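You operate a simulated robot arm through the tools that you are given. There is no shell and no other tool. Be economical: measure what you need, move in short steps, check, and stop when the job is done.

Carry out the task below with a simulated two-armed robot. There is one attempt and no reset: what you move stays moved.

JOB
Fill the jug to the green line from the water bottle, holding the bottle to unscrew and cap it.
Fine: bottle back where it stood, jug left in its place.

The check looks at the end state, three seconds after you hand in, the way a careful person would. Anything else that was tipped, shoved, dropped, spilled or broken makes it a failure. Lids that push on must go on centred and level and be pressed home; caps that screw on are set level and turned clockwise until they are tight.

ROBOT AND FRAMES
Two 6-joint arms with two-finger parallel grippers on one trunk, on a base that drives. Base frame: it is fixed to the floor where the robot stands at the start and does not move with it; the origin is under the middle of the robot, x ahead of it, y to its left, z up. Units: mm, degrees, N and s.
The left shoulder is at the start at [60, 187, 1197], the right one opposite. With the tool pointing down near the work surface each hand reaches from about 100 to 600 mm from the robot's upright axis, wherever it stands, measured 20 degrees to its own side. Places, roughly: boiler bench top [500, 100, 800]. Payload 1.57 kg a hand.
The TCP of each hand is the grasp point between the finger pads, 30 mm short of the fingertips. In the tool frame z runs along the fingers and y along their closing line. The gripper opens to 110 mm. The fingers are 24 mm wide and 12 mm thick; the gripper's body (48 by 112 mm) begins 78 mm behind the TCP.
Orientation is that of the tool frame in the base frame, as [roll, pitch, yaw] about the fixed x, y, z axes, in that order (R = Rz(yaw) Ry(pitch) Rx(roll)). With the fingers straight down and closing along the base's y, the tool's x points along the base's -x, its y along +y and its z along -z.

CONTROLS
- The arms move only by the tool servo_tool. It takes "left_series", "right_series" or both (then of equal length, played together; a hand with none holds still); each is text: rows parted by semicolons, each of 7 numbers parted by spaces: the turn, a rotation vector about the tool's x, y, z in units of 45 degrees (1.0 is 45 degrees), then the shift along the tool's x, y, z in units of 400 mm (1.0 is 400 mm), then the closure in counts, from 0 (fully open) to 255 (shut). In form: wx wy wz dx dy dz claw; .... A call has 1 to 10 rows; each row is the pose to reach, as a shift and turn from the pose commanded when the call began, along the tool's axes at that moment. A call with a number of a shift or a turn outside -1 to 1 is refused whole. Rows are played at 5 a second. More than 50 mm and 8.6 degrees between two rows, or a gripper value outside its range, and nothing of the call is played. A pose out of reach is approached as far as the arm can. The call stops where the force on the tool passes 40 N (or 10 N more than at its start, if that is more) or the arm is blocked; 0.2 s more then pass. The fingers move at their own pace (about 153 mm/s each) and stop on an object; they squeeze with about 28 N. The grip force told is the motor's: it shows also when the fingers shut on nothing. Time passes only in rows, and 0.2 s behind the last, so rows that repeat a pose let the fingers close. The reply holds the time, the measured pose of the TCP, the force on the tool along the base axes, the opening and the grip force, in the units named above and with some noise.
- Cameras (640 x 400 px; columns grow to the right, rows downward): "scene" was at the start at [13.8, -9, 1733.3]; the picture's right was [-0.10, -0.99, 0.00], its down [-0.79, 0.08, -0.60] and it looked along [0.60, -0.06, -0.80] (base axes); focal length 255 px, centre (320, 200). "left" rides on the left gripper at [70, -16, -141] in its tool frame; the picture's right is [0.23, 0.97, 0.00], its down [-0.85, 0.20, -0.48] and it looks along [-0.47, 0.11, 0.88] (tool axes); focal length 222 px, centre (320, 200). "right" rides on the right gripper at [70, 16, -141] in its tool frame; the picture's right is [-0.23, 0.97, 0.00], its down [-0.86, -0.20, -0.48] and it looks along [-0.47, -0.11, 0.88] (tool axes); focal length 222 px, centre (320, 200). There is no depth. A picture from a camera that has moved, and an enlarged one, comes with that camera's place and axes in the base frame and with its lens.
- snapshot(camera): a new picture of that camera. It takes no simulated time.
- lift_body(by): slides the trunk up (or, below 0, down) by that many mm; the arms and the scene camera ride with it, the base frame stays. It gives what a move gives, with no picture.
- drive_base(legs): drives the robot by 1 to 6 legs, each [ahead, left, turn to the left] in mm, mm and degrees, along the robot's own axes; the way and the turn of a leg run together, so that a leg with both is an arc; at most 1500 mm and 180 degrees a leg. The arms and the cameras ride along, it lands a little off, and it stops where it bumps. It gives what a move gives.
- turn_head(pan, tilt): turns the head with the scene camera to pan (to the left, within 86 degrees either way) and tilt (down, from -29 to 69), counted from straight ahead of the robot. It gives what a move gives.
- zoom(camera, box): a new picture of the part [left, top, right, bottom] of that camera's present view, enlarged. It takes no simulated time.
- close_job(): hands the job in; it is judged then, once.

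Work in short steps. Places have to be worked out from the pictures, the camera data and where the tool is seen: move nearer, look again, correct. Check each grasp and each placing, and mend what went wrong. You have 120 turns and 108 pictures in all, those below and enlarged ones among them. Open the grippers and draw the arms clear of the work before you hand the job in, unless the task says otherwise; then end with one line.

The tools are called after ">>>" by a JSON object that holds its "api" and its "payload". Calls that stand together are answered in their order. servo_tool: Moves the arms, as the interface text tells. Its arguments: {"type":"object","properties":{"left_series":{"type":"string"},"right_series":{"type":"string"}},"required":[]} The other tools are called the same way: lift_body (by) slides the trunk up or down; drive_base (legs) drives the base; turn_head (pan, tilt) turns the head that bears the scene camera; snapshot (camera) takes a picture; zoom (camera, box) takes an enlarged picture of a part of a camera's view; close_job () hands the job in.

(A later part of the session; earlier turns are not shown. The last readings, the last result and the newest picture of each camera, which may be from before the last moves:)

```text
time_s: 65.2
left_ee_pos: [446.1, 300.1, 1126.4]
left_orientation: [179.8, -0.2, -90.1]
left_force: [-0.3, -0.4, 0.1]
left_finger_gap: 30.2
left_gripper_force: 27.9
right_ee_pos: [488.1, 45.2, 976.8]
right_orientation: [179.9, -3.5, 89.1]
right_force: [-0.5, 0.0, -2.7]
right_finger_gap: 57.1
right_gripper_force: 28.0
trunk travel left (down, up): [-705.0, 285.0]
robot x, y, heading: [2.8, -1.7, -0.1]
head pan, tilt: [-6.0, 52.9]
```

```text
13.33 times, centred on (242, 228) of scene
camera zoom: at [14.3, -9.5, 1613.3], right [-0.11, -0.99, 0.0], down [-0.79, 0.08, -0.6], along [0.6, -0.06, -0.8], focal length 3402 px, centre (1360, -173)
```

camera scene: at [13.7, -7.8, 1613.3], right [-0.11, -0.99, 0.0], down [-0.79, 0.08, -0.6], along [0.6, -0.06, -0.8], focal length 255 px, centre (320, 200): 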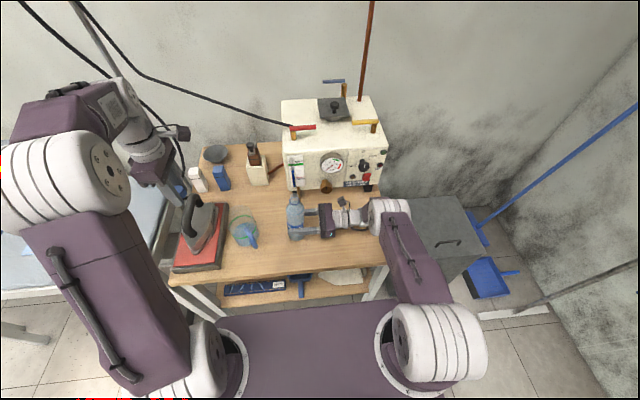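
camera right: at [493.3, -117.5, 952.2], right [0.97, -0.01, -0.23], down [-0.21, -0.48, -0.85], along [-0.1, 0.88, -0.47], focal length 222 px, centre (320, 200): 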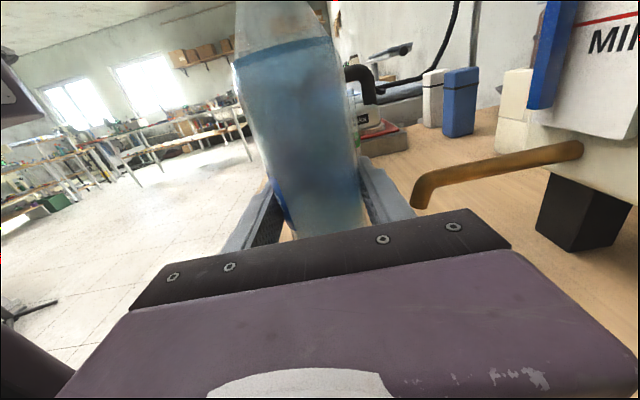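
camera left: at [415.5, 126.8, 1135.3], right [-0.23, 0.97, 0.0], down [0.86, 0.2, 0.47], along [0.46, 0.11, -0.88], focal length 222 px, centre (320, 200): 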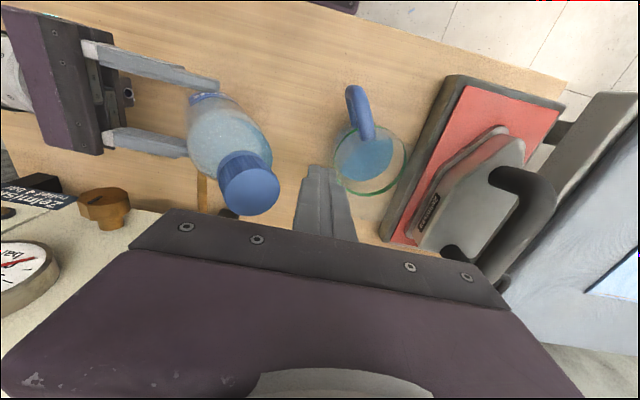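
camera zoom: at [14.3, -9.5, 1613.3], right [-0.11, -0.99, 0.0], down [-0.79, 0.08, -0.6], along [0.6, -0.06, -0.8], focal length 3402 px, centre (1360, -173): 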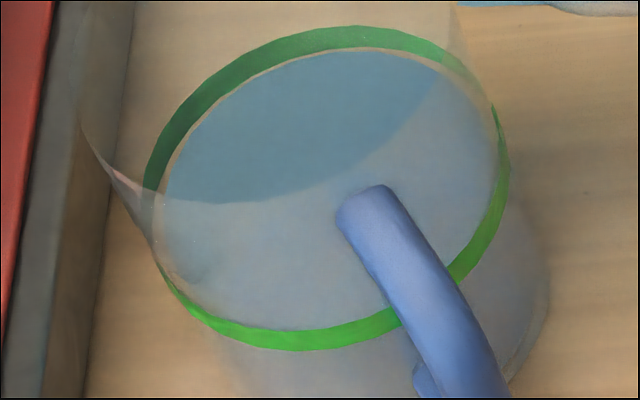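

The water is now at the line's centre within a mm or two. I tilt the bottle back about its mouth to ≈60°.

>>> {"api": "servo_tool", "payload": {"right_series": "0 0.178 0 0.003 0 0.048 255;0 0.355 0 0.013 0 0.094 255;0 0.533 0 0.03 0 0.139 255;0 0.589 0 0.036 0 0.153 255"}}

>>> {"api": "zoom", "payload": {"camera": "scene", "box": [200, 170, 360, 270]}}

```text
time_s: 66.2
left_ee_pos: [445.0, 300.1, 1125.6]
left_orientation: [179.9, -0.2, -90.0]
left_force: [0.5, 0.4, 0.0]
left_finger_gap: 30.4
left_gripper_force: 28.4
right_ee_pos: [488.2, 64.3, 917.2]
right_orientation: [-179.9, -30.1, 89.2]
right_force: [0.7, 1.2, -2.1]
right_finger_gap: 57.1
right_gripper_force: 27.9
trunk travel left (down, up): [-705.0, 285.0]
robot x, y, heading: [1.0, 1.0, -0.0]
head pan, tilt: [-6.0, 52.9]
```

```text
4.00 times, centred on (280, 220) of scene
camera zoom: at [14.3, -9.1, 1613.3], right [-0.11, -0.99, 0.0], down [-0.79, 0.08, -0.6], along [0.6, -0.06, -0.8], focal length 1020 px, centre (480, 120)
```

zoom: 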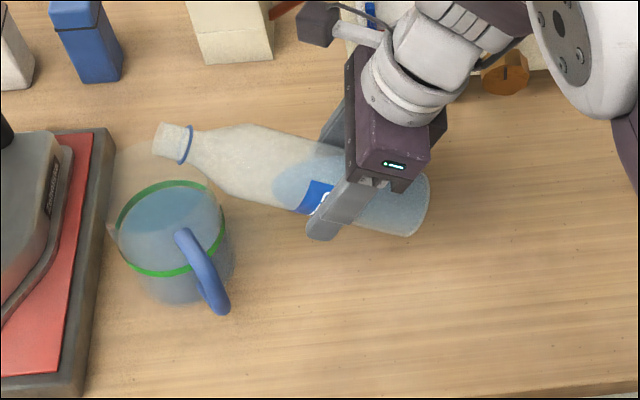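

No spill, level at the line. Now I reverse the path: back to 40° with the mouth rising.

>>> {"api": "servo_tool", "payload": {"right_series": "0 0.111 0 0.018 0 0.001 255;0 0.222 0 0.036 0 0.002 255;0 0.333 0 0.054 0 0.003 255;0 0.444 0 0.0725 0 0.004 255"}}

>>> {"api": "servo_tool", "payload": {"right_series": "0 0.178 0 -0.003 0 -0.035 255;0 0.356 0 -0.013 0 -0.07 255;0 0.533 0 -0.025 0 -0.105 255;0 0.711 0 -0.037 0 -0.14 255;0 0.889 0 -0.049 0 -0.175 255;0 0.889 0 -0.049 0 -0.175 255"}}

>>> {"api": "zoom", "payload": {"camera": "scene", "box": [200, 150, 360, 250]}}

```text
time_s: 67.2
left_ee_pos: [445.9, 300.6, 1125.4]
left_orientation: [179.7, -0.2, -90.0]
left_force: [-0.4, -0.2, -0.6]
left_finger_gap: 30.2
left_gripper_force: 27.9
right_ee_pos: [490.0, 90.5, 929.6]
right_orientation: [-179.9, -50.2, 89.1]
right_force: [0.7, -0.2, -2.3]
right_finger_gap: 57.3
right_gripper_force: 27.8
trunk travel left (down, up): [-705.0, 285.0]
robot x, y, heading: [-1.9, 2.7, -0.2]
head pan, tilt: [-6.0, 52.9]
```

```text
time_s: 68.6
left_ee_pos: [445.4, 300.5, 1127.9]
left_orientation: [179.8, -0.2, -89.9]
left_force: [0.7, -0.2, 0.6]
left_finger_gap: 30.0
left_gripper_force: 27.4
right_ee_pos: [487.0, 25.0, 958.5]
right_orientation: [-21.7, -89.9, -69.3]
right_force: [-0.4, 0.2, -1.7]
right_finger_gap: 56.9
right_gripper_force: 28.2
trunk travel left (down, up): [-705.0, 285.0]
robot x, y, heading: [2.2, -1.6, -0.0]
head pan, tilt: [-6.0, 52.9]
```

```text
4.00 times, centred on (280, 200) of scene
camera zoom: at [13.9, -8.4, 1613.3], right [-0.11, -0.99, 0.0], down [-0.79, 0.08, -0.6], along [0.6, -0.06, -0.8], focal length 1020 px, centre (480, 200)
```

zoom: 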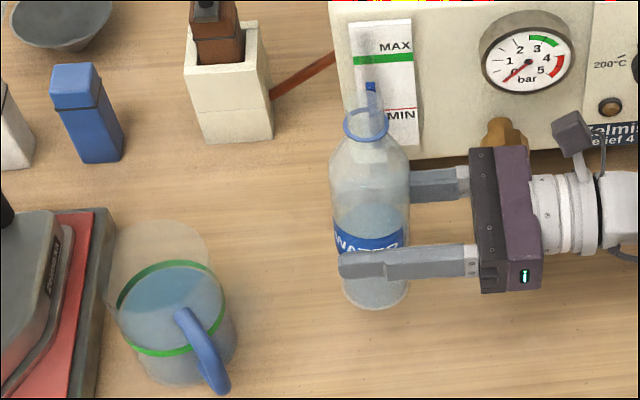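

Upright. I move it over its old spot (TCP y≈1.5) and lower to just above the bench.

>>> {"api": "servo_tool", "payload": {"right_series": "0 0 0 0 -0.012 -0.03 255;0 0 0 0 -0.024 -0.059 255;0 0 0 -0.06 -0.024 -0.059 255;0 0 0 -0.12 -0.024 -0.059 255;0 0 0 -0.16 -0.024 -0.059 255;0 0 0 -0.178 -0.024 -0.059 255"}}

>>> {"api": "zoom", "payload": {"camera": "scene", "box": [250, 170, 370, 245]}}

```text
time_s: 70.0
left_ee_pos: [445.5, 301.4, 1125.4]
left_orientation: [179.9, -0.2, -89.9]
left_force: [-0.9, 0.4, -0.7]
left_finger_gap: 30.2
left_gripper_force: 28.0
right_ee_pos: [477.0, 0.2, 889.0]
right_orientation: [-98.5, -90.0, 7.6]
right_force: [0.4, -0.2, -2.2]
right_finger_gap: 57.1
right_gripper_force: 28.3
trunk travel left (down, up): [-705.0, 285.0]
robot x, y, heading: [-0.7, -7.2, -0.0]
head pan, tilt: [-6.0, 52.9]
```

```text
5.33 times, centred on (310, 208) of scene
camera zoom: at [14.4, -9.0, 1613.3], right [-0.11, -0.99, 0.0], down [-0.79, 0.08, -0.6], along [0.6, -0.06, -0.8], focal length 1361 px, centre (373, 160)
```

zoom: 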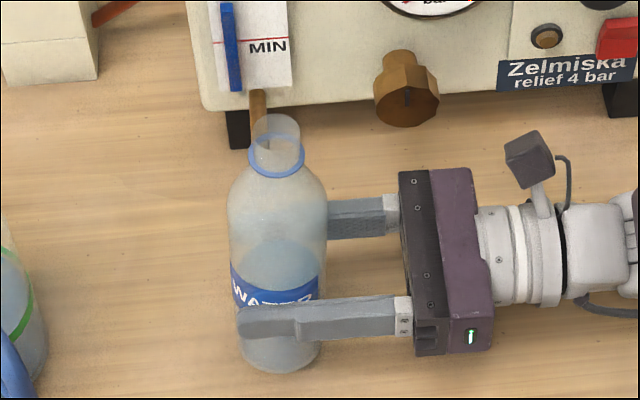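

The bottle leans about 3° towards the hand (slipped a little when pouring). I counter-tilt 3° and lower to contact.

>>> {"api": "servo_tool", "payload": {"right_series": "0 -0.067 0 0 0 0.002 255;0 -0.067 0 -0.008 0 0.002 255;0 -0.067 0 -0.014 0 0.002 255;0 -0.067 0 -0.018 0 0.002 255"}}

>>> {"api": "zoom", "payload": {"camera": "scene", "box": [250, 170, 370, 245]}}

>>> {"api": "snapshot", "payload": {"camera": "right"}}

```text
time_s: 71.0
left_ee_pos: [445.8, 301.4, 1127.9]
left_orientation: [179.8, -0.2, -89.9]
left_force: [1.2, 0.3, -0.6]
left_finger_gap: 30.5
left_gripper_force: 27.6
right_ee_pos: [477.2, 2.1, 881.4]
right_orientation: [-178.6, -87.0, 87.9]
right_force: [0.5, 0.7, -2.5]
right_finger_gap: 57.3
right_gripper_force: 27.9
trunk travel left (down, up): [-705.0, 285.0]
robot x, y, heading: [-1.6, -0.1, -0.3]
head pan, tilt: [-6.0, 52.9]
```

```text
5.33 times, centred on (310, 208) of scene
camera zoom: at [14.1, -8.9, 1613.3], right [-0.11, -0.99, 0.0], down [-0.79, 0.08, -0.6], along [0.6, -0.06, -0.8], focal length 1361 px, centre (373, 160)
```

zoom: 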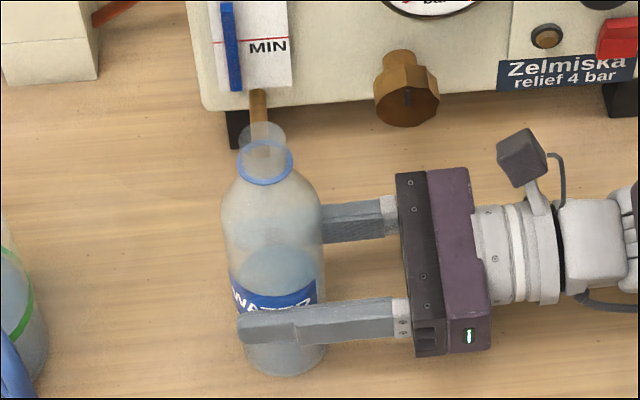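

```text
36 pictures are left
camera right: at [493.2, -136.9, 959.0], right [0.97, -0.03, -0.23], down [-0.21, -0.52, -0.83], along [-0.1, 0.85, -0.51], focal length 222 px, centre (320, 200)
```

right: 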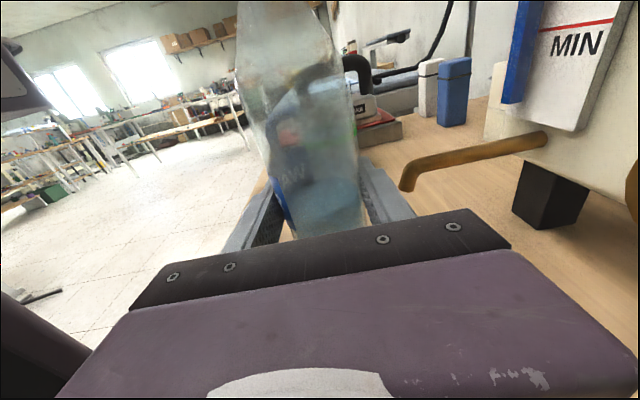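

Overcorrected by ≈1.5°; I take half back and lower until the bench carries it.

>>> {"api": "servo_tool", "payload": {"right_series": "0 0.036 0 0 0 0 255;0 0.036 0 -0.003 0 0 255;0 0.036 0 -0.006 0 0 255"}}

>>> {"api": "zoom", "payload": {"camera": "scene", "box": [250, 170, 370, 245]}}

```text
time_s: 71.8
left_ee_pos: [444.5, 300.3, 1126.9]
left_orientation: [179.9, -0.2, -90.0]
left_force: [0.3, -0.8, -0.2]
left_finger_gap: 30.1
left_gripper_force: 27.7
right_ee_pos: [476.3, 0.8, 881.0]
right_orientation: [173.4, -88.7, 95.7]
right_force: [1.3, -0.6, 11.4]
right_finger_gap: 57.1
right_gripper_force: 28.3
trunk travel left (down, up): [-705.0, 285.0]
robot x, y, heading: [-2.5, 0.2, -0.0]
head pan, tilt: [-6.0, 52.9]
```

```text
5.33 times, centred on (310, 208) of scene
camera zoom: at [12.4, -9.1, 1613.5], right [-0.11, -0.99, 0.0], down [-0.79, 0.08, -0.6], along [0.6, -0.06, -0.8], focal length 1361 px, centre (373, 160)
```

zoom: 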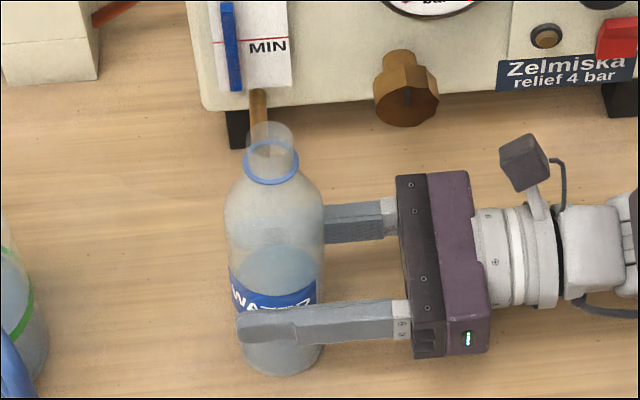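

The bottle stands upright in its place within ≈2 mm and is held. Now the left hand brings the cap back above the mouth.

>>> {"api": "servo_tool", "payload": {"left_series": "0 0 0 0.1 -0.02 0 255;0 0 0 0.2 -0.04 0 255;0 0 0 0.3 -0.06 0 255;0 0 0 0.4 -0.079 0 255;0 0 0 0.5 -0.079 0 255;0 0 0 0.6 -0.079 0 255;0 0 0 0.7 -0.079 0 255;0 0 0 0.75 -0.079 0.03 255;0 0 0 0.75 -0.079 0.1 255;0 0 0 0.75 -0.079 0.17 255"}}

>>> {"api": "zoom", "payload": {"camera": "left", "box": [220, 90, 420, 250]}}

>>> {"api": "zoom", "payload": {"camera": "scene", "box": [250, 170, 370, 245]}}

```text
time_s: 74.0
left_ee_pos: [476.4, 0.1, 1063.3]
left_orientation: [179.9, -0.1, -90.0]
left_force: [0.7, -0.1, -0.7]
left_finger_gap: 30.4
left_gripper_force: 28.5
right_ee_pos: [477.6, 1.0, 879.8]
right_orientation: [178.3, -88.5, 90.8]
right_force: [5.3, 2.3, 19.8]
right_finger_gap: 57.3
right_gripper_force: 28.2
trunk travel left (down, up): [-705.0, 285.0]
robot x, y, heading: [1.5, 4.4, 0.0]
head pan, tilt: [-6.0, 52.9]
```

```text
2.50 times, centred on (320, 170) of left
camera zoom: at [493.2, -67.8, 1204.9], right [-0.97, -0.23, 0.0], down [-0.2, 0.86, 0.48], along [-0.11, 0.46, -0.88], focal length 555 px, centre (320, 275)
```

zoom: 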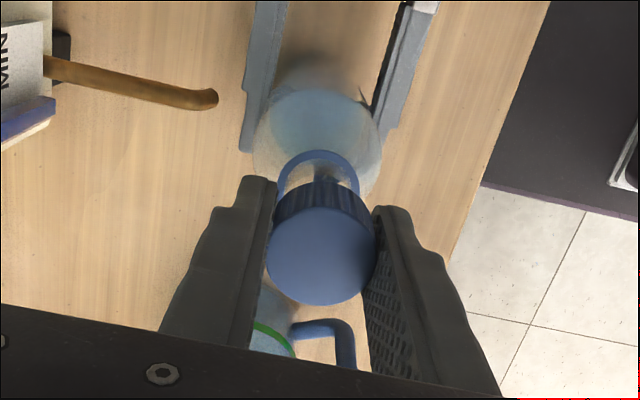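

```text
5.33 times, centred on (310, 208) of scene
camera zoom: at [12.1, -8.5, 1613.4], right [-0.11, -0.99, 0.0], down [-0.79, 0.08, -0.6], along [0.6, -0.06, -0.8], focal length 1361 px, centre (373, 160)
```

zoom: 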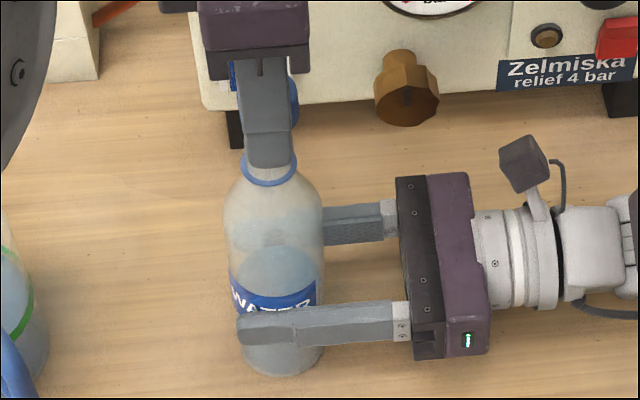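

Comparing the neck ring with the earlier aligned picture, the hand should shift ≈(+0.7,+2) mm. I also relieve the right hand's press by 1 mm, then lower the cap slowly towards the mouth.

>>> {"api": "servo_tool", "payload": {"left_series": "0 0 0 -0.005 -0.002 0 255;0 0 0 -0.005 -0.002 0.02 255;0 0 0 -0.005 -0.002 0.04 255;0 0 0 -0.005 -0.002 0.06 255;0 0 0 -0.005 -0.002 0.07 255", "right_series": "0 0 0 0.002 0 0 255;0 0 0 0.003 0 0 255;0 0 0 0.003 0 0 255;0 0 0 0.003 0 0 255;0 0 0 0.003 0 0 255"}}

>>> {"api": "zoom", "payload": {"camera": "left", "box": [220, 90, 420, 250]}}

>>> {"api": "zoom", "payload": {"camera": "scene", "box": [270, 175, 334, 215]}}

```text
time_s: 75.2
left_ee_pos: [477.6, 2.7, 1034.4]
left_orientation: [180.0, -0.4, -90.0]
left_force: [-0.6, -1.5, 28.5]
left_finger_gap: 31.5
left_gripper_force: 28.0
right_ee_pos: [476.7, 1.3, 879.7]
right_orientation: [179.9, -88.4, 89.3]
right_force: [5.5, 3.4, -8.3]
right_finger_gap: 57.0
right_gripper_force: 28.3
trunk travel left (down, up): [-705.0, 285.0]
robot x, y, heading: [-2.2, 3.6, -0.3]
head pan, tilt: [-6.0, 52.9]
```

```text
2.50 times, centred on (320, 170) of left
camera zoom: at [494.6, -66.5, 1176.8], right [-0.97, -0.23, 0.0], down [-0.2, 0.86, 0.47], along [-0.11, 0.46, -0.88], focal length 555 px, centre (320, 275)
```

zoom: 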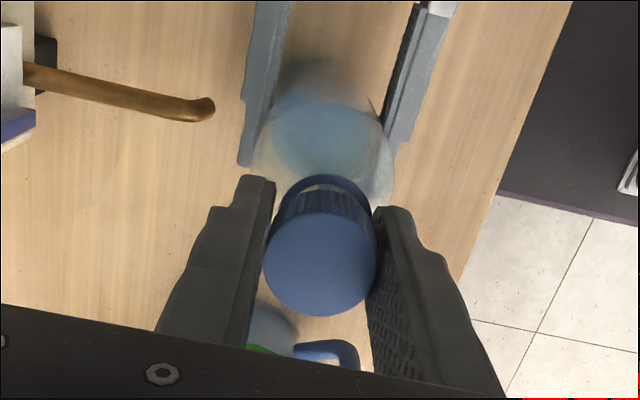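

```text
10.00 times, centred on (302, 195) of scene
camera zoom: at [12.0, -8.8, 1613.5], right [-0.11, -0.99, 0.0], down [-0.79, 0.08, -0.6], along [0.6, -0.06, -0.8], focal length 2551 px, centre (500, 250)
```

zoom: 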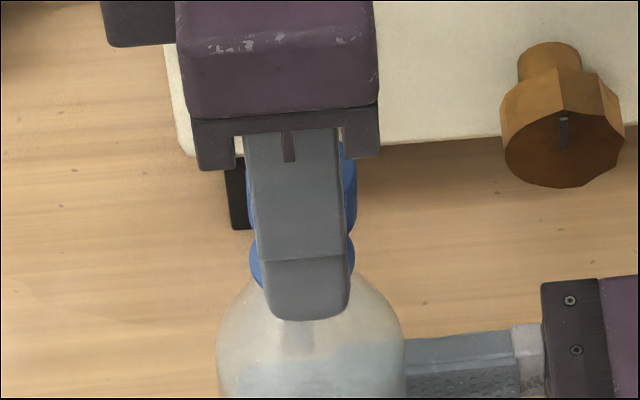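

Contact with 28 N – too firm. I back off 3 mm and inspect cap level and alignment closely.

>>> {"api": "servo_tool", "payload": {"left_series": "0 0 0 0 0 -0.0075 255;0 0 0 0 0 -0.0075 255"}}

>>> {"api": "zoom", "payload": {"camera": "left", "box": [290, 145, 350, 182]}}

>>> {"api": "zoom", "payload": {"camera": "scene", "box": [285, 185, 317, 205]}}

```text
time_s: 75.8
left_ee_pos: [478.4, 2.2, 1033.5]
left_orientation: [179.6, 0.0, -90.0]
left_force: [-0.6, 0.5, -0.4]
left_finger_gap: 30.5
left_gripper_force: 28.1
right_ee_pos: [479.0, 0.9, 879.5]
right_orientation: [-176.3, -88.6, 85.4]
right_force: [0.1, 0.5, -1.9]
right_finger_gap: 57.3
right_gripper_force: 27.7
trunk travel left (down, up): [-705.0, 285.0]
robot x, y, heading: [-1.5, -0.0, -0.1]
head pan, tilt: [-6.0, 52.9]
```

```text
10.67 times, centred on (320, 164) of left
camera zoom: at [495.3, -66.4, 1175.7], right [-0.97, -0.23, 0.01], down [-0.2, 0.86, 0.48], along [-0.12, 0.47, -0.88], focal length 2369 px, centre (320, 589)
```

zoom: 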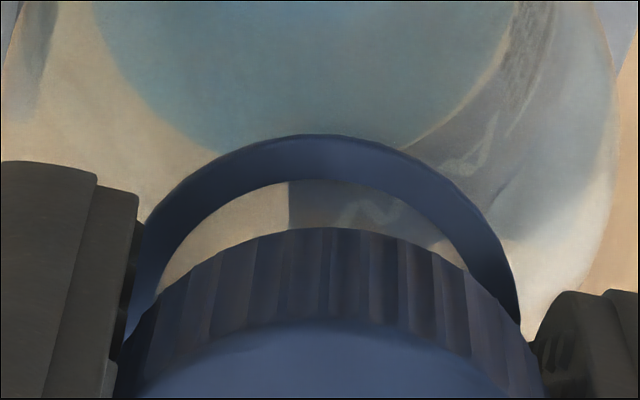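

```text
16.00 times, centred on (301, 195) of scene
camera zoom: at [14.0, -9.0, 1612.9], right [-0.11, -0.99, 0.0], down [-0.79, 0.08, -0.6], along [0.6, -0.06, -0.8], focal length 4082 px, centre (624, 280)
```

zoom: 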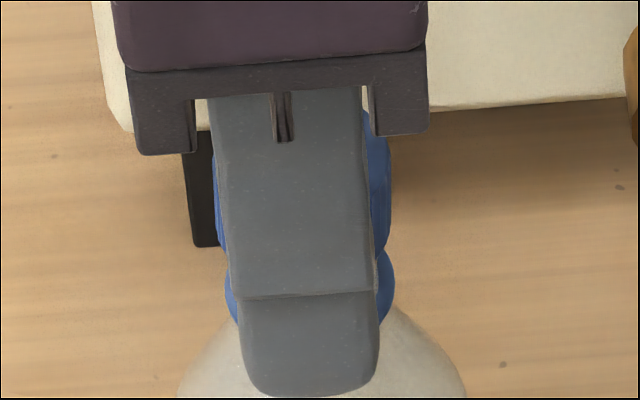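

Alignment is within ≈0.5 mm and the cap looks level. I start screwing clockwise with light downward pressure.

>>> {"api": "servo_tool", "payload": {"left_series": "0 0 0.0 0 0 0.003 255;0 0 0.167 0 0 0.003 255;0 0 0.333 0 0 0.003 255;0 0 0.5 0 0 0.003 255;0 0 0.667 0 0 0.003 255;0 0 0.833 0 0 0.004 255;0 0 1.0 0 0 0.004 255"}}

```text
time_s: 77.4
left_ee_pos: [479.5, 1.9, 1033.6]
left_orientation: [179.9, -0.3, -135.1]
left_force: [-0.3, 0.2, 0.3]
left_finger_gap: 30.2
left_gripper_force: 27.9
right_ee_pos: [477.5, 0.2, 881.1]
right_orientation: [-177.9, -88.6, 87.2]
right_force: [-0.3, -1.1, -1.8]
right_finger_gap: 57.1
right_gripper_force: 27.8
trunk travel left (down, up): [-705.0, 285.0]
robot x, y, heading: [1.6, -1.2, -0.2]
head pan, tilt: [-6.0, 52.9]
```

No contact force yet; I press 2.4 mm lower while turning another 45°.

>>> {"api": "servo_tool", "payload": {"left_series": "0 0 0.0 0 0 0.003 255;0 0 0.167 0 0 0.005 255;0 0 0.333 0 0 0.006 255;0 0 0.5 0 0 0.006 255;0 0 0.667 0 0 0.006 255;0 0 0.833 0 0 0.006 255;0 0 1.0 0 0 0.006 255"}}

>>> {"api": "zoom", "payload": {"camera": "scene", "box": [280, 180, 328, 210]}}

```text
time_s: 79.0
left_ee_pos: [478.1, 2.0, 1031.2]
left_orientation: [-179.8, -0.3, 179.9]
left_force: [0.6, -0.3, 0.8]
left_finger_gap: 30.2
left_gripper_force: 28.2
right_ee_pos: [478.4, 2.9, 879.7]
right_orientation: [-177.9, -88.6, 87.1]
right_force: [0.1, 0.1, -2.7]
right_finger_gap: 56.9
right_gripper_force: 27.7
trunk travel left (down, up): [-705.0, 285.0]
robot x, y, heading: [-1.8, -3.0, -0.2]
head pan, tilt: [-6.0, 52.9]
```

```text
13.33 times, centred on (304, 195) of scene
camera zoom: at [14.2, -9.1, 1613.3], right [-0.11, -0.99, 0.0], down [-0.79, 0.08, -0.6], along [0.6, -0.06, -0.8], focal length 3402 px, centre (533, 267)
```

zoom: 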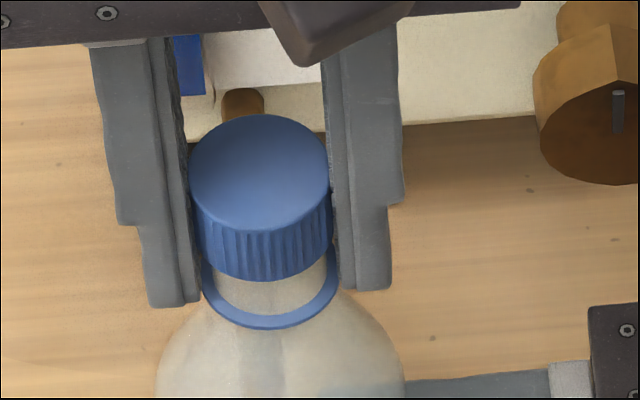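

Great view: the cap is level and centred but still ≈7 mm above its seat. I lower without turning, 2.4 mm, to feel for contact.

>>> {"api": "servo_tool", "payload": {"left_series": "0 0 0 0 0 0.003 255;0 0 0 0 0 0.006 255"}}

```text
time_s: 79.6
left_ee_pos: [479.4, 2.3, 1029.0]
left_orientation: [-179.9, -0.3, -179.9]
left_force: [0.3, 0.9, 0.0]
left_finger_gap: 30.5
left_gripper_force: 27.8
right_ee_pos: [477.9, 2.0, 879.9]
right_orientation: [-177.8, -88.7, 87.0]
right_force: [-0.3, -0.1, -3.1]
right_finger_gap: 57.2
right_gripper_force: 28.6
trunk travel left (down, up): [-705.0, 285.0]
robot x, y, heading: [1.4, -1.4, -0.4]
head pan, tilt: [-6.0, 52.9]
```

Still free; 2 mm more.

>>> {"api": "servo_tool", "payload": {"left_series": "0 0 0 0 0 0.0025 255;0 0 0 0 0 0.005 255"}}

>>> {"api": "zoom", "payload": {"camera": "scene", "box": [280, 180, 328, 210]}}

```text
time_s: 80.2
left_ee_pos: [478.4, 1.9, 1027.1]
left_orientation: [-179.8, -0.2, -179.9]
left_force: [-0.3, 0.0, -0.9]
left_finger_gap: 30.1
left_gripper_force: 28.2
right_ee_pos: [478.3, 1.7, 879.0]
right_orientation: [-177.8, -88.6, 87.0]
right_force: [0.4, -0.2, -3.3]
right_finger_gap: 57.0
right_gripper_force: 28.2
trunk travel left (down, up): [-705.0, 285.0]
robot x, y, heading: [-1.8, 0.8, -0.2]
head pan, tilt: [-6.0, 52.9]
```

```text
13.33 times, centred on (304, 195) of scene
camera zoom: at [14.2, -9.1, 1613.3], right [-0.11, -0.99, 0.0], down [-0.79, 0.08, -0.6], along [0.6, -0.06, -0.8], focal length 3402 px, centre (533, 267)
```

zoom: 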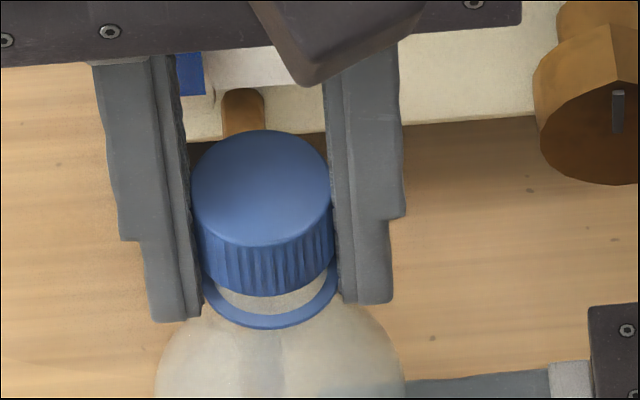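

Level and centred, still no contact. Another 2 mm down.

>>> {"api": "servo_tool", "payload": {"left_series": "0 0 0 0 0 0.0025 255;0 0 0 0 0 0.005 255"}}

```text
time_s: 80.8
left_ee_pos: [477.9, 1.3, 1023.5]
left_orientation: [-179.8, -0.2, -180.0]
left_force: [0.4, 0.1, 0.0]
left_finger_gap: 30.2
left_gripper_force: 28.0
right_ee_pos: [478.3, 1.4, 881.6]
right_orientation: [-177.9, -88.7, 87.0]
right_force: [0.0, -0.4, -1.9]
right_finger_gap: 57.2
right_gripper_force: 28.3
trunk travel left (down, up): [-705.0, 285.0]
robot x, y, heading: [-0.0, -0.1, -0.0]
head pan, tilt: [-6.0, 52.9]
```

Still no load; I look again before going on.

>>> {"api": "zoom", "payload": {"camera": "scene", "box": [280, 180, 328, 210]}}

>>> {"api": "zoom", "payload": {"camera": "left", "box": [260, 110, 380, 185]}}

```text
13.33 times, centred on (304, 195) of scene
camera zoom: at [14.2, -9.1, 1613.3], right [-0.11, -0.99, 0.0], down [-0.79, 0.08, -0.6], along [0.6, -0.06, -0.8], focal length 3402 px, centre (533, 267)
```

zoom: 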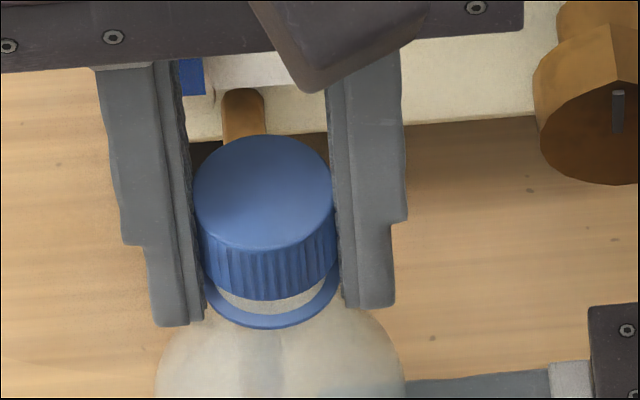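

```text
5.33 times, centred on (320, 148) of left
camera zoom: at [410.1, -13.1, 1166.9], right [-0.23, 0.97, 0.0], down [0.86, 0.2, 0.47], along [0.46, 0.11, -0.88], focal length 1185 px, centre (320, 480)
```

zoom: 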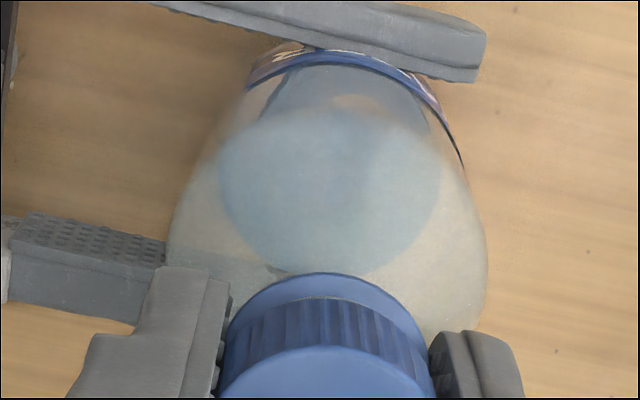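

Good alignment now. I keep lowering in 1.6 mm steps until contact.

>>> {"api": "servo_tool", "payload": {"left_series": "0 0 0 0 0 0.002 255;0 0 0 0 0 0.004 255"}}

>>> {"api": "servo_tool", "payload": {"left_series": "0 0 0 0 0 0.002 255;0 0 0 0 0 0.003 255"}}

>>> {"api": "zoom", "payload": {"camera": "scene", "box": [280, 180, 328, 210]}}

```text
time_s: 81.4
left_ee_pos: [479.4, 1.9, 1022.6]
left_orientation: [-179.8, -0.2, -179.9]
left_force: [-1.0, -0.5, -0.8]
left_finger_gap: 30.4
left_gripper_force: 27.4
right_ee_pos: [478.9, 0.9, 880.6]
right_orientation: [-177.9, -88.6, 87.0]
right_force: [0.5, -0.6, -1.9]
right_finger_gap: 57.1
right_gripper_force: 28.1
trunk travel left (down, up): [-705.0, 285.0]
robot x, y, heading: [3.0, -2.2, -0.0]
head pan, tilt: [-6.0, 52.9]
```

```text
time_s: 82.0
left_ee_pos: [478.7, 2.7, 1020.9]
left_orientation: [-179.9, -0.3, -180.0]
left_force: [-0.7, 1.8, 0.2]
left_finger_gap: 30.4
left_gripper_force: 28.7
right_ee_pos: [477.9, 1.3, 879.4]
right_orientation: [-179.5, -88.5, 88.7]
right_force: [-0.2, -1.0, -2.7]
right_finger_gap: 57.3
right_gripper_force: 27.9
trunk travel left (down, up): [-705.0, 285.0]
robot x, y, heading: [1.0, 1.3, -0.1]
head pan, tilt: [-6.0, 52.9]
```

```text
13.33 times, centred on (304, 195) of scene
camera zoom: at [14.2, -9.1, 1613.3], right [-0.11, -0.99, 0.0], down [-0.79, 0.08, -0.6], along [0.6, -0.06, -0.8], focal length 3402 px, centre (533, 267)
```

zoom: 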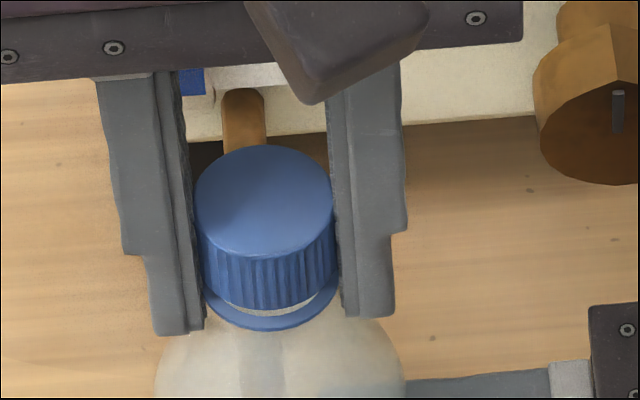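

Only ≈2–3 mm left, so the threads should be near. I turn 45° clockwise with light lowering.

>>> {"api": "servo_tool", "payload": {"left_series": "0 0 0.167 0 0 0.001 255;0 0 0.333 0 0 0.002 255;0 0 0.5 0 0 0.003 255;0 0 0.667 0 0 0.004 255;0 0 0.833 0 0 0.004 255;0 0 1.0 0 0 0.004 255"}}

>>> {"api": "servo_tool", "payload": {"left_series": "0 0 0.167 0 0 0.001 255;0 0 0.333 0 0 0.001 255;0 0 0.5 0 0 0.002 255;0 0 0.667 0 0 0.002 255;0 0 0.833 0 0 0.003 255;0 0 1.0 0 0 0.003 255"}}

>>> {"api": "zoom", "payload": {"camera": "scene", "box": [280, 180, 328, 210]}}

```text
time_s: 83.4
left_ee_pos: [477.9, 1.8, 1020.1]
left_orientation: [-179.8, -0.1, 134.9]
left_force: [-5.4, -0.5, 1.3]
left_finger_gap: 30.3
left_gripper_force: 28.2
right_ee_pos: [478.5, 1.5, 881.1]
right_orientation: [-176.5, -88.6, 85.6]
right_force: [6.0, 1.0, -3.4]
right_finger_gap: 57.1
right_gripper_force: 27.5
trunk travel left (down, up): [-705.0, 285.0]
robot x, y, heading: [-1.0, 1.8, 0.2]
head pan, tilt: [-6.0, 52.9]
```

```text
time_s: 84.8
left_ee_pos: [478.7, 2.6, 1020.0]
left_orientation: [-179.9, 0.2, 89.8]
left_force: [-6.3, 0.6, 3.5]
left_finger_gap: 30.4
left_gripper_force: 27.5
right_ee_pos: [477.6, 1.6, 880.8]
right_orientation: [-175.8, -88.5, 84.8]
right_force: [6.2, -1.1, -5.8]
right_finger_gap: 57.2
right_gripper_force: 27.9
trunk travel left (down, up): [-705.0, 285.0]
robot x, y, heading: [2.6, 1.1, -0.0]
head pan, tilt: [-6.0, 52.9]
```

```text
13.33 times, centred on (304, 195) of scene
camera zoom: at [14.2, -9.1, 1613.3], right [-0.11, -0.99, 0.0], down [-0.79, 0.08, -0.6], along [0.6, -0.06, -0.8], focal length 3402 px, centre (533, 267)
```

zoom: 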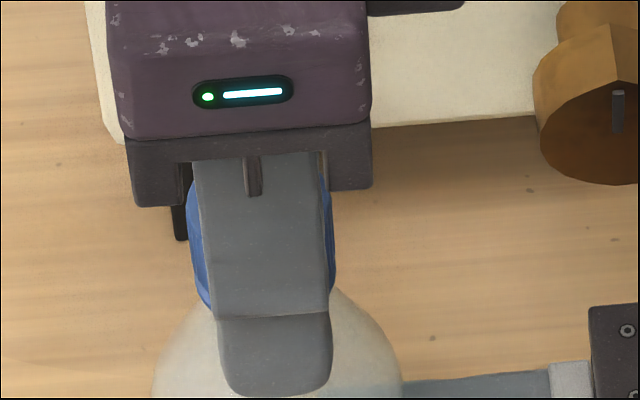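

The thread has engaged (small reaction forces). I release the cap, rise, and rewind the wrist counter-clockwise for a longer stroke.

>>> {"api": "servo_tool", "payload": {"left_series": "0 0 0 0 0 0 180;0 0 0 0 0 0 116;0 0 0 0 0 0 116;0 0 0 0 0 -0.04 116;0 0 0 0 0 -0.08 116"}}

>>> {"api": "zoom", "payload": {"camera": "left", "box": [220, 90, 420, 250]}}

>>> {"api": "servo_tool", "payload": {"left_series": "0 0 -0.167 0 0 0 116;0 0 -0.333 0 0 0 116;0 0 -0.5 0 0 0 116;0 0 -0.667 0 0 0 116;0 0 -0.833 0 0 0 116;0 0 -1.0 0 0 0 116"}}

>>> {"api": "servo_tool", "payload": {"left_series": "0 0 -0.167 0 0 0 116;0 0 -0.333 0 0 0 116;0 0 -0.5 0 0 0 116;0 0 -0.667 0 0 0 116;0 0 -0.833 0 0 0 116;0 0 -1.0 0 0 0 116"}}

>>> {"api": "zoom", "payload": {"camera": "scene", "box": [280, 180, 328, 210]}}

```text
time_s: 86.0
left_ee_pos: [478.5, 2.8, 1049.9]
left_orientation: [-179.8, 0.1, 90.0]
left_force: [0.2, -0.5, 0.0]
left_finger_gap: 59.8
left_gripper_force: 0.0
right_ee_pos: [478.6, 0.2, 881.0]
right_orientation: [-178.2, -88.6, 87.4]
right_force: [0.0, 1.1, -2.0]
right_finger_gap: 57.2
right_gripper_force: 28.1
trunk travel left (down, up): [-705.0, 285.0]
robot x, y, heading: [-0.9, -1.7, -0.3]
head pan, tilt: [-6.0, 52.9]
```

```text
2.50 times, centred on (320, 170) of left
camera zoom: at [463.4, 73.6, 1193.4], right [0.97, 0.23, 0.0], down [0.2, -0.85, 0.48], along [0.11, -0.47, -0.88], focal length 555 px, centre (320, 275)
```

zoom: 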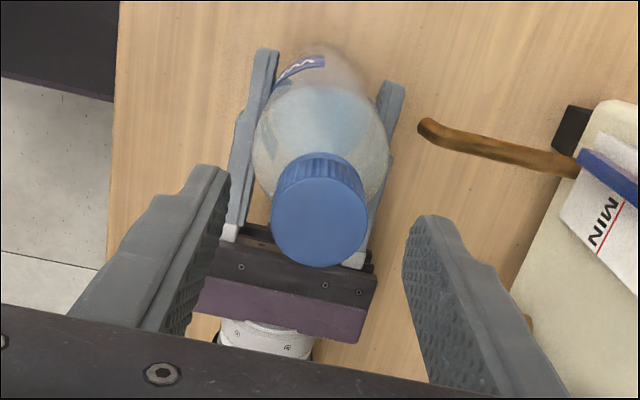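

```text
time_s: 87.4
left_ee_pos: [477.6, 1.9, 1051.2]
left_orientation: [-179.8, 0.0, 135.3]
left_force: [-1.1, 0.1, -0.6]
left_finger_gap: 60.2
left_gripper_force: 0.0
right_ee_pos: [476.9, 1.6, 880.2]
right_orientation: [-177.9, -88.5, 87.0]
right_force: [0.4, 0.2, -2.8]
right_finger_gap: 57.5
right_gripper_force: 28.1
trunk travel left (down, up): [-705.0, 285.0]
robot x, y, heading: [0.2, -1.6, 0.2]
head pan, tilt: [-6.0, 52.9]
```

```text
time_s: 88.8
left_ee_pos: [478.4, 2.7, 1051.0]
left_orientation: [-179.8, -0.2, -179.8]
left_force: [0.4, -0.5, 0.3]
left_finger_gap: 59.9
left_gripper_force: 0.0
right_ee_pos: [477.8, 2.3, 880.5]
right_orientation: [-177.9, -88.5, 87.1]
right_force: [-0.6, -0.5, -2.7]
right_finger_gap: 57.3
right_gripper_force: 27.7
trunk travel left (down, up): [-705.0, 285.0]
robot x, y, heading: [-0.9, -5.7, -0.1]
head pan, tilt: [-6.0, 52.9]
```

```text
13.33 times, centred on (304, 195) of scene
camera zoom: at [14.2, -9.1, 1613.3], right [-0.11, -0.99, 0.0], down [-0.79, 0.08, -0.6], along [0.6, -0.06, -0.8], focal length 3402 px, centre (533, 267)
```

zoom: 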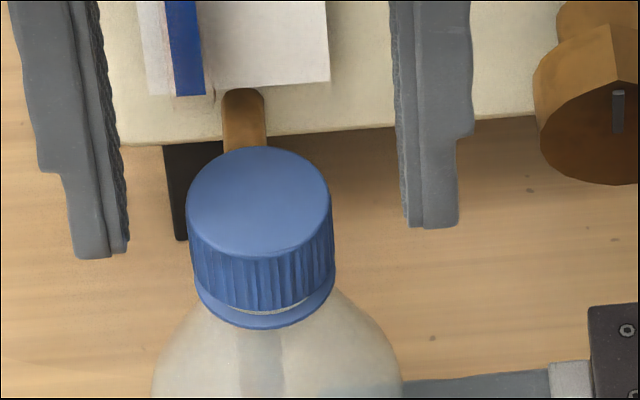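

Cap is level and threaded, with a small gap left to the ring. I finish rewinding to yaw ≈-65, centred at ≈[477,3].

>>> {"api": "servo_tool", "payload": {"left_series": "0 0 -0.167 0.003 0.002 0 116;0 0 -0.333 0.003 0.002 0 116;0 0 -0.5 0.003 0.002 0 116;0 0 -0.667 0.003 0.002 0 116;0 0 -0.833 0.003 0.002 0 116;0 0 -1.0 0.003 0.002 0 116"}}

>>> {"api": "servo_tool", "payload": {"left_series": "0 0 -0.167 0 0 0 116;0 0 -0.333 0 0 0 116;0 0 -0.5 0 0 0 116;0 0 -0.667 0 0 0 116;0 0 -0.833 0 0 0 116;0 0 -1.0 0 0 0 116"}}

>>> {"api": "servo_tool", "payload": {"left_series": "0 0 -0.167 0 0 0 116;0 0 -0.333 0 0 0 116;0 0 -0.5 0 0 0 116"}}

>>> {"api": "zoom", "payload": {"camera": "left", "box": [220, 90, 420, 250]}}

```text
time_s: 90.2
left_ee_pos: [477.5, 3.1, 1051.4]
left_orientation: [-180.0, -0.4, -134.7]
left_force: [-0.7, -0.8, 0.2]
left_finger_gap: 60.0
left_gripper_force: 0.0
right_ee_pos: [477.7, 1.7, 880.0]
right_orientation: [-177.9, -88.6, 87.2]
right_force: [-0.4, -0.3, -1.4]
right_finger_gap: 57.3
right_gripper_force: 28.1
trunk travel left (down, up): [-705.0, 285.0]
robot x, y, heading: [2.1, 0.4, 0.2]
head pan, tilt: [-6.0, 52.9]
```

```text
time_s: 91.6
left_ee_pos: [477.6, 2.9, 1051.4]
left_orientation: [179.9, -0.3, -89.8]
left_force: [0.2, -1.2, 0.0]
left_finger_gap: 59.9
left_gripper_force: 0.1
right_ee_pos: [478.7, 1.5, 880.2]
right_orientation: [-177.9, -88.6, 87.1]
right_force: [0.3, 0.2, -2.9]
right_finger_gap: 57.0
right_gripper_force: 28.0
trunk travel left (down, up): [-705.0, 285.0]
robot x, y, heading: [-3.0, 1.2, -0.2]
head pan, tilt: [-6.0, 52.9]
```

```text
time_s: 92.4
left_ee_pos: [478.3, 1.8, 1051.6]
left_orientation: [179.7, 0.0, -67.4]
left_force: [-0.7, 0.1, -0.1]
left_finger_gap: 59.9
left_gripper_force: 0.2
right_ee_pos: [477.9, 1.2, 880.5]
right_orientation: [-178.0, -88.5, 87.1]
right_force: [0.2, 0.0, -1.8]
right_finger_gap: 57.2
right_gripper_force: 28.1
trunk travel left (down, up): [-705.0, 285.0]
robot x, y, heading: [-2.4, -2.0, -0.1]
head pan, tilt: [-6.0, 52.9]
```

```text
2.50 times, centred on (320, 170) of left
camera zoom: at [520.2, -54.6, 1193.6], right [-0.81, -0.58, 0.0], down [-0.51, 0.71, 0.48], along [-0.28, 0.39, -0.88], focal length 555 px, centre (320, 275)
```

zoom: 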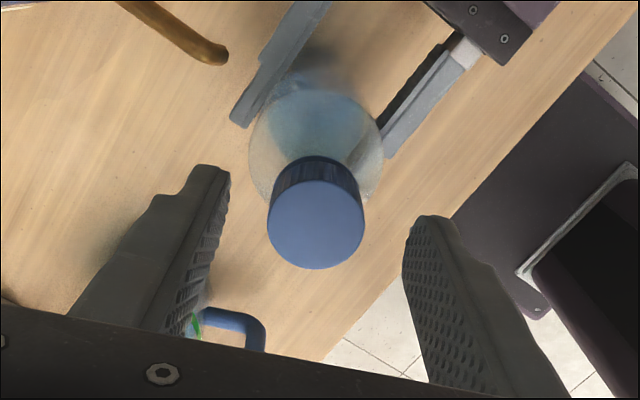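

Centred between the fingers. Descend, grip and screw clockwise.

>>> {"api": "servo_tool", "payload": {"left_series": "0 0 0 0 0 0.03 116;0 0 0 0 0 0.0625 116;0 0 0 0 0 0.0625 150;0 0 0 0 0 0.0625 180;0 0 0 0 0 0.0625 255;0 0 0 0 0 0.0625 255"}}

>>> {"api": "servo_tool", "payload": {"left_series": "0 0 0.167 0 0 0 255;0 0 0.333 0 0 0 255;0 0 0.5 0 0 0 255;0 0 0.667 0 0 0.001 255;0 0 0.833 0 0 0.001 255;0 0 1.0 0 0 0.001 255"}}

>>> {"api": "servo_tool", "payload": {"left_series": "0 0 0.167 0 0 0 255;0 0 0.333 0 0 0 255;0 0 0.5 0 0 0 255;0 0 0.667 0 0 0.001 255;0 0 0.833 0 0 0.001 255;0 0 1.0 0 0 0.001 255"}}

```text
time_s: 93.8
left_ee_pos: [477.3, 2.2, 1026.5]
left_orientation: [179.8, -0.1, -67.5]
left_force: [8.4, 4.2, -0.6]
left_finger_gap: 30.2
left_gripper_force: 28.1
right_ee_pos: [478.3, 1.3, 879.7]
right_orientation: [-178.1, -88.5, 87.4]
right_force: [-8.0, -3.0, -1.8]
right_finger_gap: 57.0
right_gripper_force: 27.6
trunk travel left (down, up): [-705.0, 285.0]
robot x, y, heading: [-0.0, -0.1, -0.2]
head pan, tilt: [-6.0, 52.9]
```

```text
time_s: 95.2
left_ee_pos: [476.7, 2.9, 1026.2]
left_orientation: [179.8, -0.3, -112.6]
left_force: [1.2, -1.2, -0.2]
left_finger_gap: 30.1
left_gripper_force: 28.1
right_ee_pos: [479.1, 0.9, 879.7]
right_orientation: [-176.6, -88.6, 85.7]
right_force: [-0.9, 2.1, -1.6]
right_finger_gap: 57.2
right_gripper_force: 28.1
trunk travel left (down, up): [-705.0, 285.0]
robot x, y, heading: [-0.7, -1.3, -0.1]
head pan, tilt: [-6.0, 52.9]
```

```text
time_s: 96.6
left_ee_pos: [476.7, 4.6, 1026.0]
left_orientation: [179.9, -0.2, -157.7]
left_force: [1.1, -0.1, 0.1]
left_finger_gap: 30.4
left_gripper_force: 28.0
right_ee_pos: [477.5, 1.0, 880.9]
right_orientation: [-178.1, -88.5, 87.3]
right_force: [-0.8, -0.5, -2.7]
right_finger_gap: 57.2
right_gripper_force: 27.9
trunk travel left (down, up): [-705.0, 285.0]
robot x, y, heading: [-5.2, 0.2, -0.0]
head pan, tilt: [-6.0, 52.9]
```

Turning freely with little force; I look at the cap's height now.

>>> {"api": "zoom", "payload": {"camera": "scene", "box": [280, 180, 328, 210]}}

```text
13.33 times, centred on (304, 195) of scene
camera zoom: at [14.2, -9.1, 1613.3], right [-0.11, -0.99, 0.0], down [-0.79, 0.08, -0.6], along [0.6, -0.06, -0.8], focal length 3402 px, centre (533, 267)
```

zoom: 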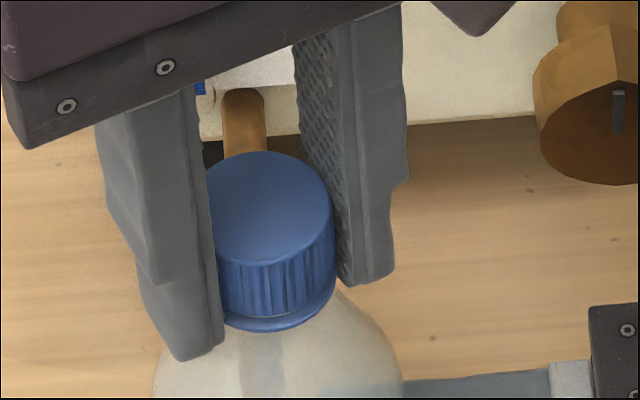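

It has come down ≈2 mm: threading properly. I continue two more eighths.

>>> {"api": "servo_tool", "payload": {"left_series": "0 0 0.167 0 0 0 255;0 0 0.333 0 0 0 255;0 0 0.5 0 0 0 255;0 0 0.667 0 0 0.001 255;0 0 0.833 0 0 0.001 255;0 0 1.0 0 0 0.001 255"}}

>>> {"api": "servo_tool", "payload": {"left_series": "0 0 0.167 0 0 0 255;0 0 0.333 0 0 0 255;0 0 0.5 0 0 0 255;0 0 0.667 0 0 0.001 255;0 0 0.833 0 0 0.001 255;0 0 1.0 0 0 0.001 255"}}

>>> {"api": "servo_tool", "payload": {"left_series": "0 0 0.167 0 0 0 255;0 0 0.333 0 0 0 255;0 0 0.5 0 0 0 255"}}

```text
time_s: 98.0
left_ee_pos: [477.0, 2.4, 1025.0]
left_orientation: [-179.7, -0.2, 157.4]
left_force: [-1.3, 7.9, -0.5]
left_finger_gap: 29.9
left_gripper_force: 27.9
right_ee_pos: [477.7, 1.2, 880.9]
right_orientation: [-177.7, -88.6, 86.9]
right_force: [1.6, -7.8, -2.6]
right_finger_gap: 57.5
right_gripper_force: 27.8
trunk travel left (down, up): [-705.0, 285.0]
robot x, y, heading: [-2.1, 2.2, -0.2]
head pan, tilt: [-6.0, 52.9]
```

```text
time_s: 99.4
left_ee_pos: [476.6, 2.6, 1024.4]
left_orientation: [-179.8, 0.1, 112.4]
left_force: [-0.5, 6.9, -1.3]
left_finger_gap: 30.0
left_gripper_force: 28.1
right_ee_pos: [478.9, 1.0, 881.3]
right_orientation: [-178.0, -88.6, 87.1]
right_force: [0.8, -8.1, 0.1]
right_finger_gap: 57.1
right_gripper_force: 28.4
trunk travel left (down, up): [-705.0, 285.0]
robot x, y, heading: [3.2, 1.6, -0.4]
head pan, tilt: [-6.0, 52.9]
```

```text
time_s: 100.2
left_ee_pos: [477.6, 3.8, 1024.6]
left_orientation: [-179.9, 0.2, 89.9]
left_force: [4.8, 2.8, -1.0]
left_finger_gap: 30.0
left_gripper_force: 28.2
right_ee_pos: [478.2, 1.7, 881.2]
right_orientation: [-179.1, -88.6, 88.3]
right_force: [-4.2, -1.2, -0.6]
right_finger_gap: 56.7
right_gripper_force: 27.1
trunk travel left (down, up): [-705.0, 285.0]
robot x, y, heading: [-0.7, 1.8, -0.3]
head pan, tilt: [-6.0, 52.9]
```

Second stroke done (~157°). I release, rise and rewind again, checking the cap on the way.

>>> {"api": "servo_tool", "payload": {"left_series": "0 0 0 0 0 0 180;0 0 0 0 0 0 116;0 0 0 0 0 0 116;0 0 0 0 0 -0.035 116;0 0 0 0 0 -0.07 116"}}

>>> {"api": "servo_tool", "payload": {"left_series": "0 0 -0.167 0 0 0 116;0 0 -0.333 0 0 0 116;0 0 -0.5 0 0 0 116;0 0 -0.667 0 0 0 116;0 0 -0.833 0 0 0 116;0 0 -1.0 0 0 0 116"}}

>>> {"api": "servo_tool", "payload": {"left_series": "0 0 -0.167 0 0 0 116;0 0 -0.333 0 0 0 116;0 0 -0.5 0 0 0 116;0 0 -0.667 0 0 0 116;0 0 -0.833 0 0 0 116;0 0 -1.0 0 0 0 116"}}

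>>> {"api": "zoom", "payload": {"camera": "scene", "box": [280, 180, 328, 210]}}

```text
time_s: 101.4
left_ee_pos: [475.9, 3.1, 1051.7]
left_orientation: [-179.7, 0.1, 90.0]
left_force: [-0.2, 0.4, 0.5]
left_finger_gap: 60.1
left_gripper_force: 0.1
right_ee_pos: [477.3, 2.4, 880.4]
right_orientation: [-178.4, -88.6, 87.5]
right_force: [-1.3, 0.5, -1.3]
right_finger_gap: 57.1
right_gripper_force: 28.3
trunk travel left (down, up): [-705.0, 285.0]
robot x, y, heading: [3.4, -0.3, -0.3]
head pan, tilt: [-6.0, 52.9]
```

```text
time_s: 102.8
left_ee_pos: [477.1, 2.6, 1051.9]
left_orientation: [-179.8, 0.0, 135.1]
left_force: [-0.5, -0.3, 0.1]
left_finger_gap: 59.8
left_gripper_force: 0.0
right_ee_pos: [478.3, 0.7, 880.7]
right_orientation: [-178.0, -88.6, 87.2]
right_force: [-0.9, -0.4, -2.1]
right_finger_gap: 57.0
right_gripper_force: 28.2
trunk travel left (down, up): [-705.0, 285.0]
robot x, y, heading: [-0.7, 1.2, 0.0]
head pan, tilt: [-6.0, 52.9]
```

```text
time_s: 104.2
left_ee_pos: [475.8, 2.7, 1052.1]
left_orientation: [-179.8, -0.2, -179.7]
left_force: [-0.4, -0.2, -0.3]
left_finger_gap: 60.0
left_gripper_force: 0.0
right_ee_pos: [478.1, 2.1, 879.5]
right_orientation: [-177.9, -88.6, 87.2]
right_force: [0.2, 0.1, -2.0]
right_finger_gap: 57.2
right_gripper_force: 28.3
trunk travel left (down, up): [-705.0, 285.0]
robot x, y, heading: [4.8, -3.0, -0.2]
head pan, tilt: [-6.0, 52.9]
```

```text
13.33 times, centred on (304, 195) of scene
camera zoom: at [14.1, -9.1, 1613.3], right [-0.11, -0.99, 0.0], down [-0.79, 0.08, -0.6], along [0.6, -0.06, -0.8], focal length 3402 px, centre (533, 267)
```

zoom: 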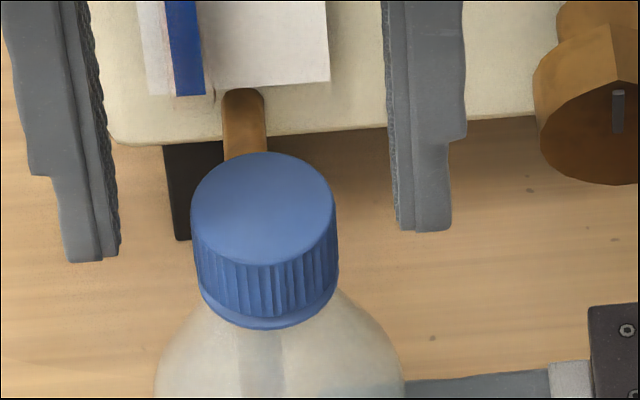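

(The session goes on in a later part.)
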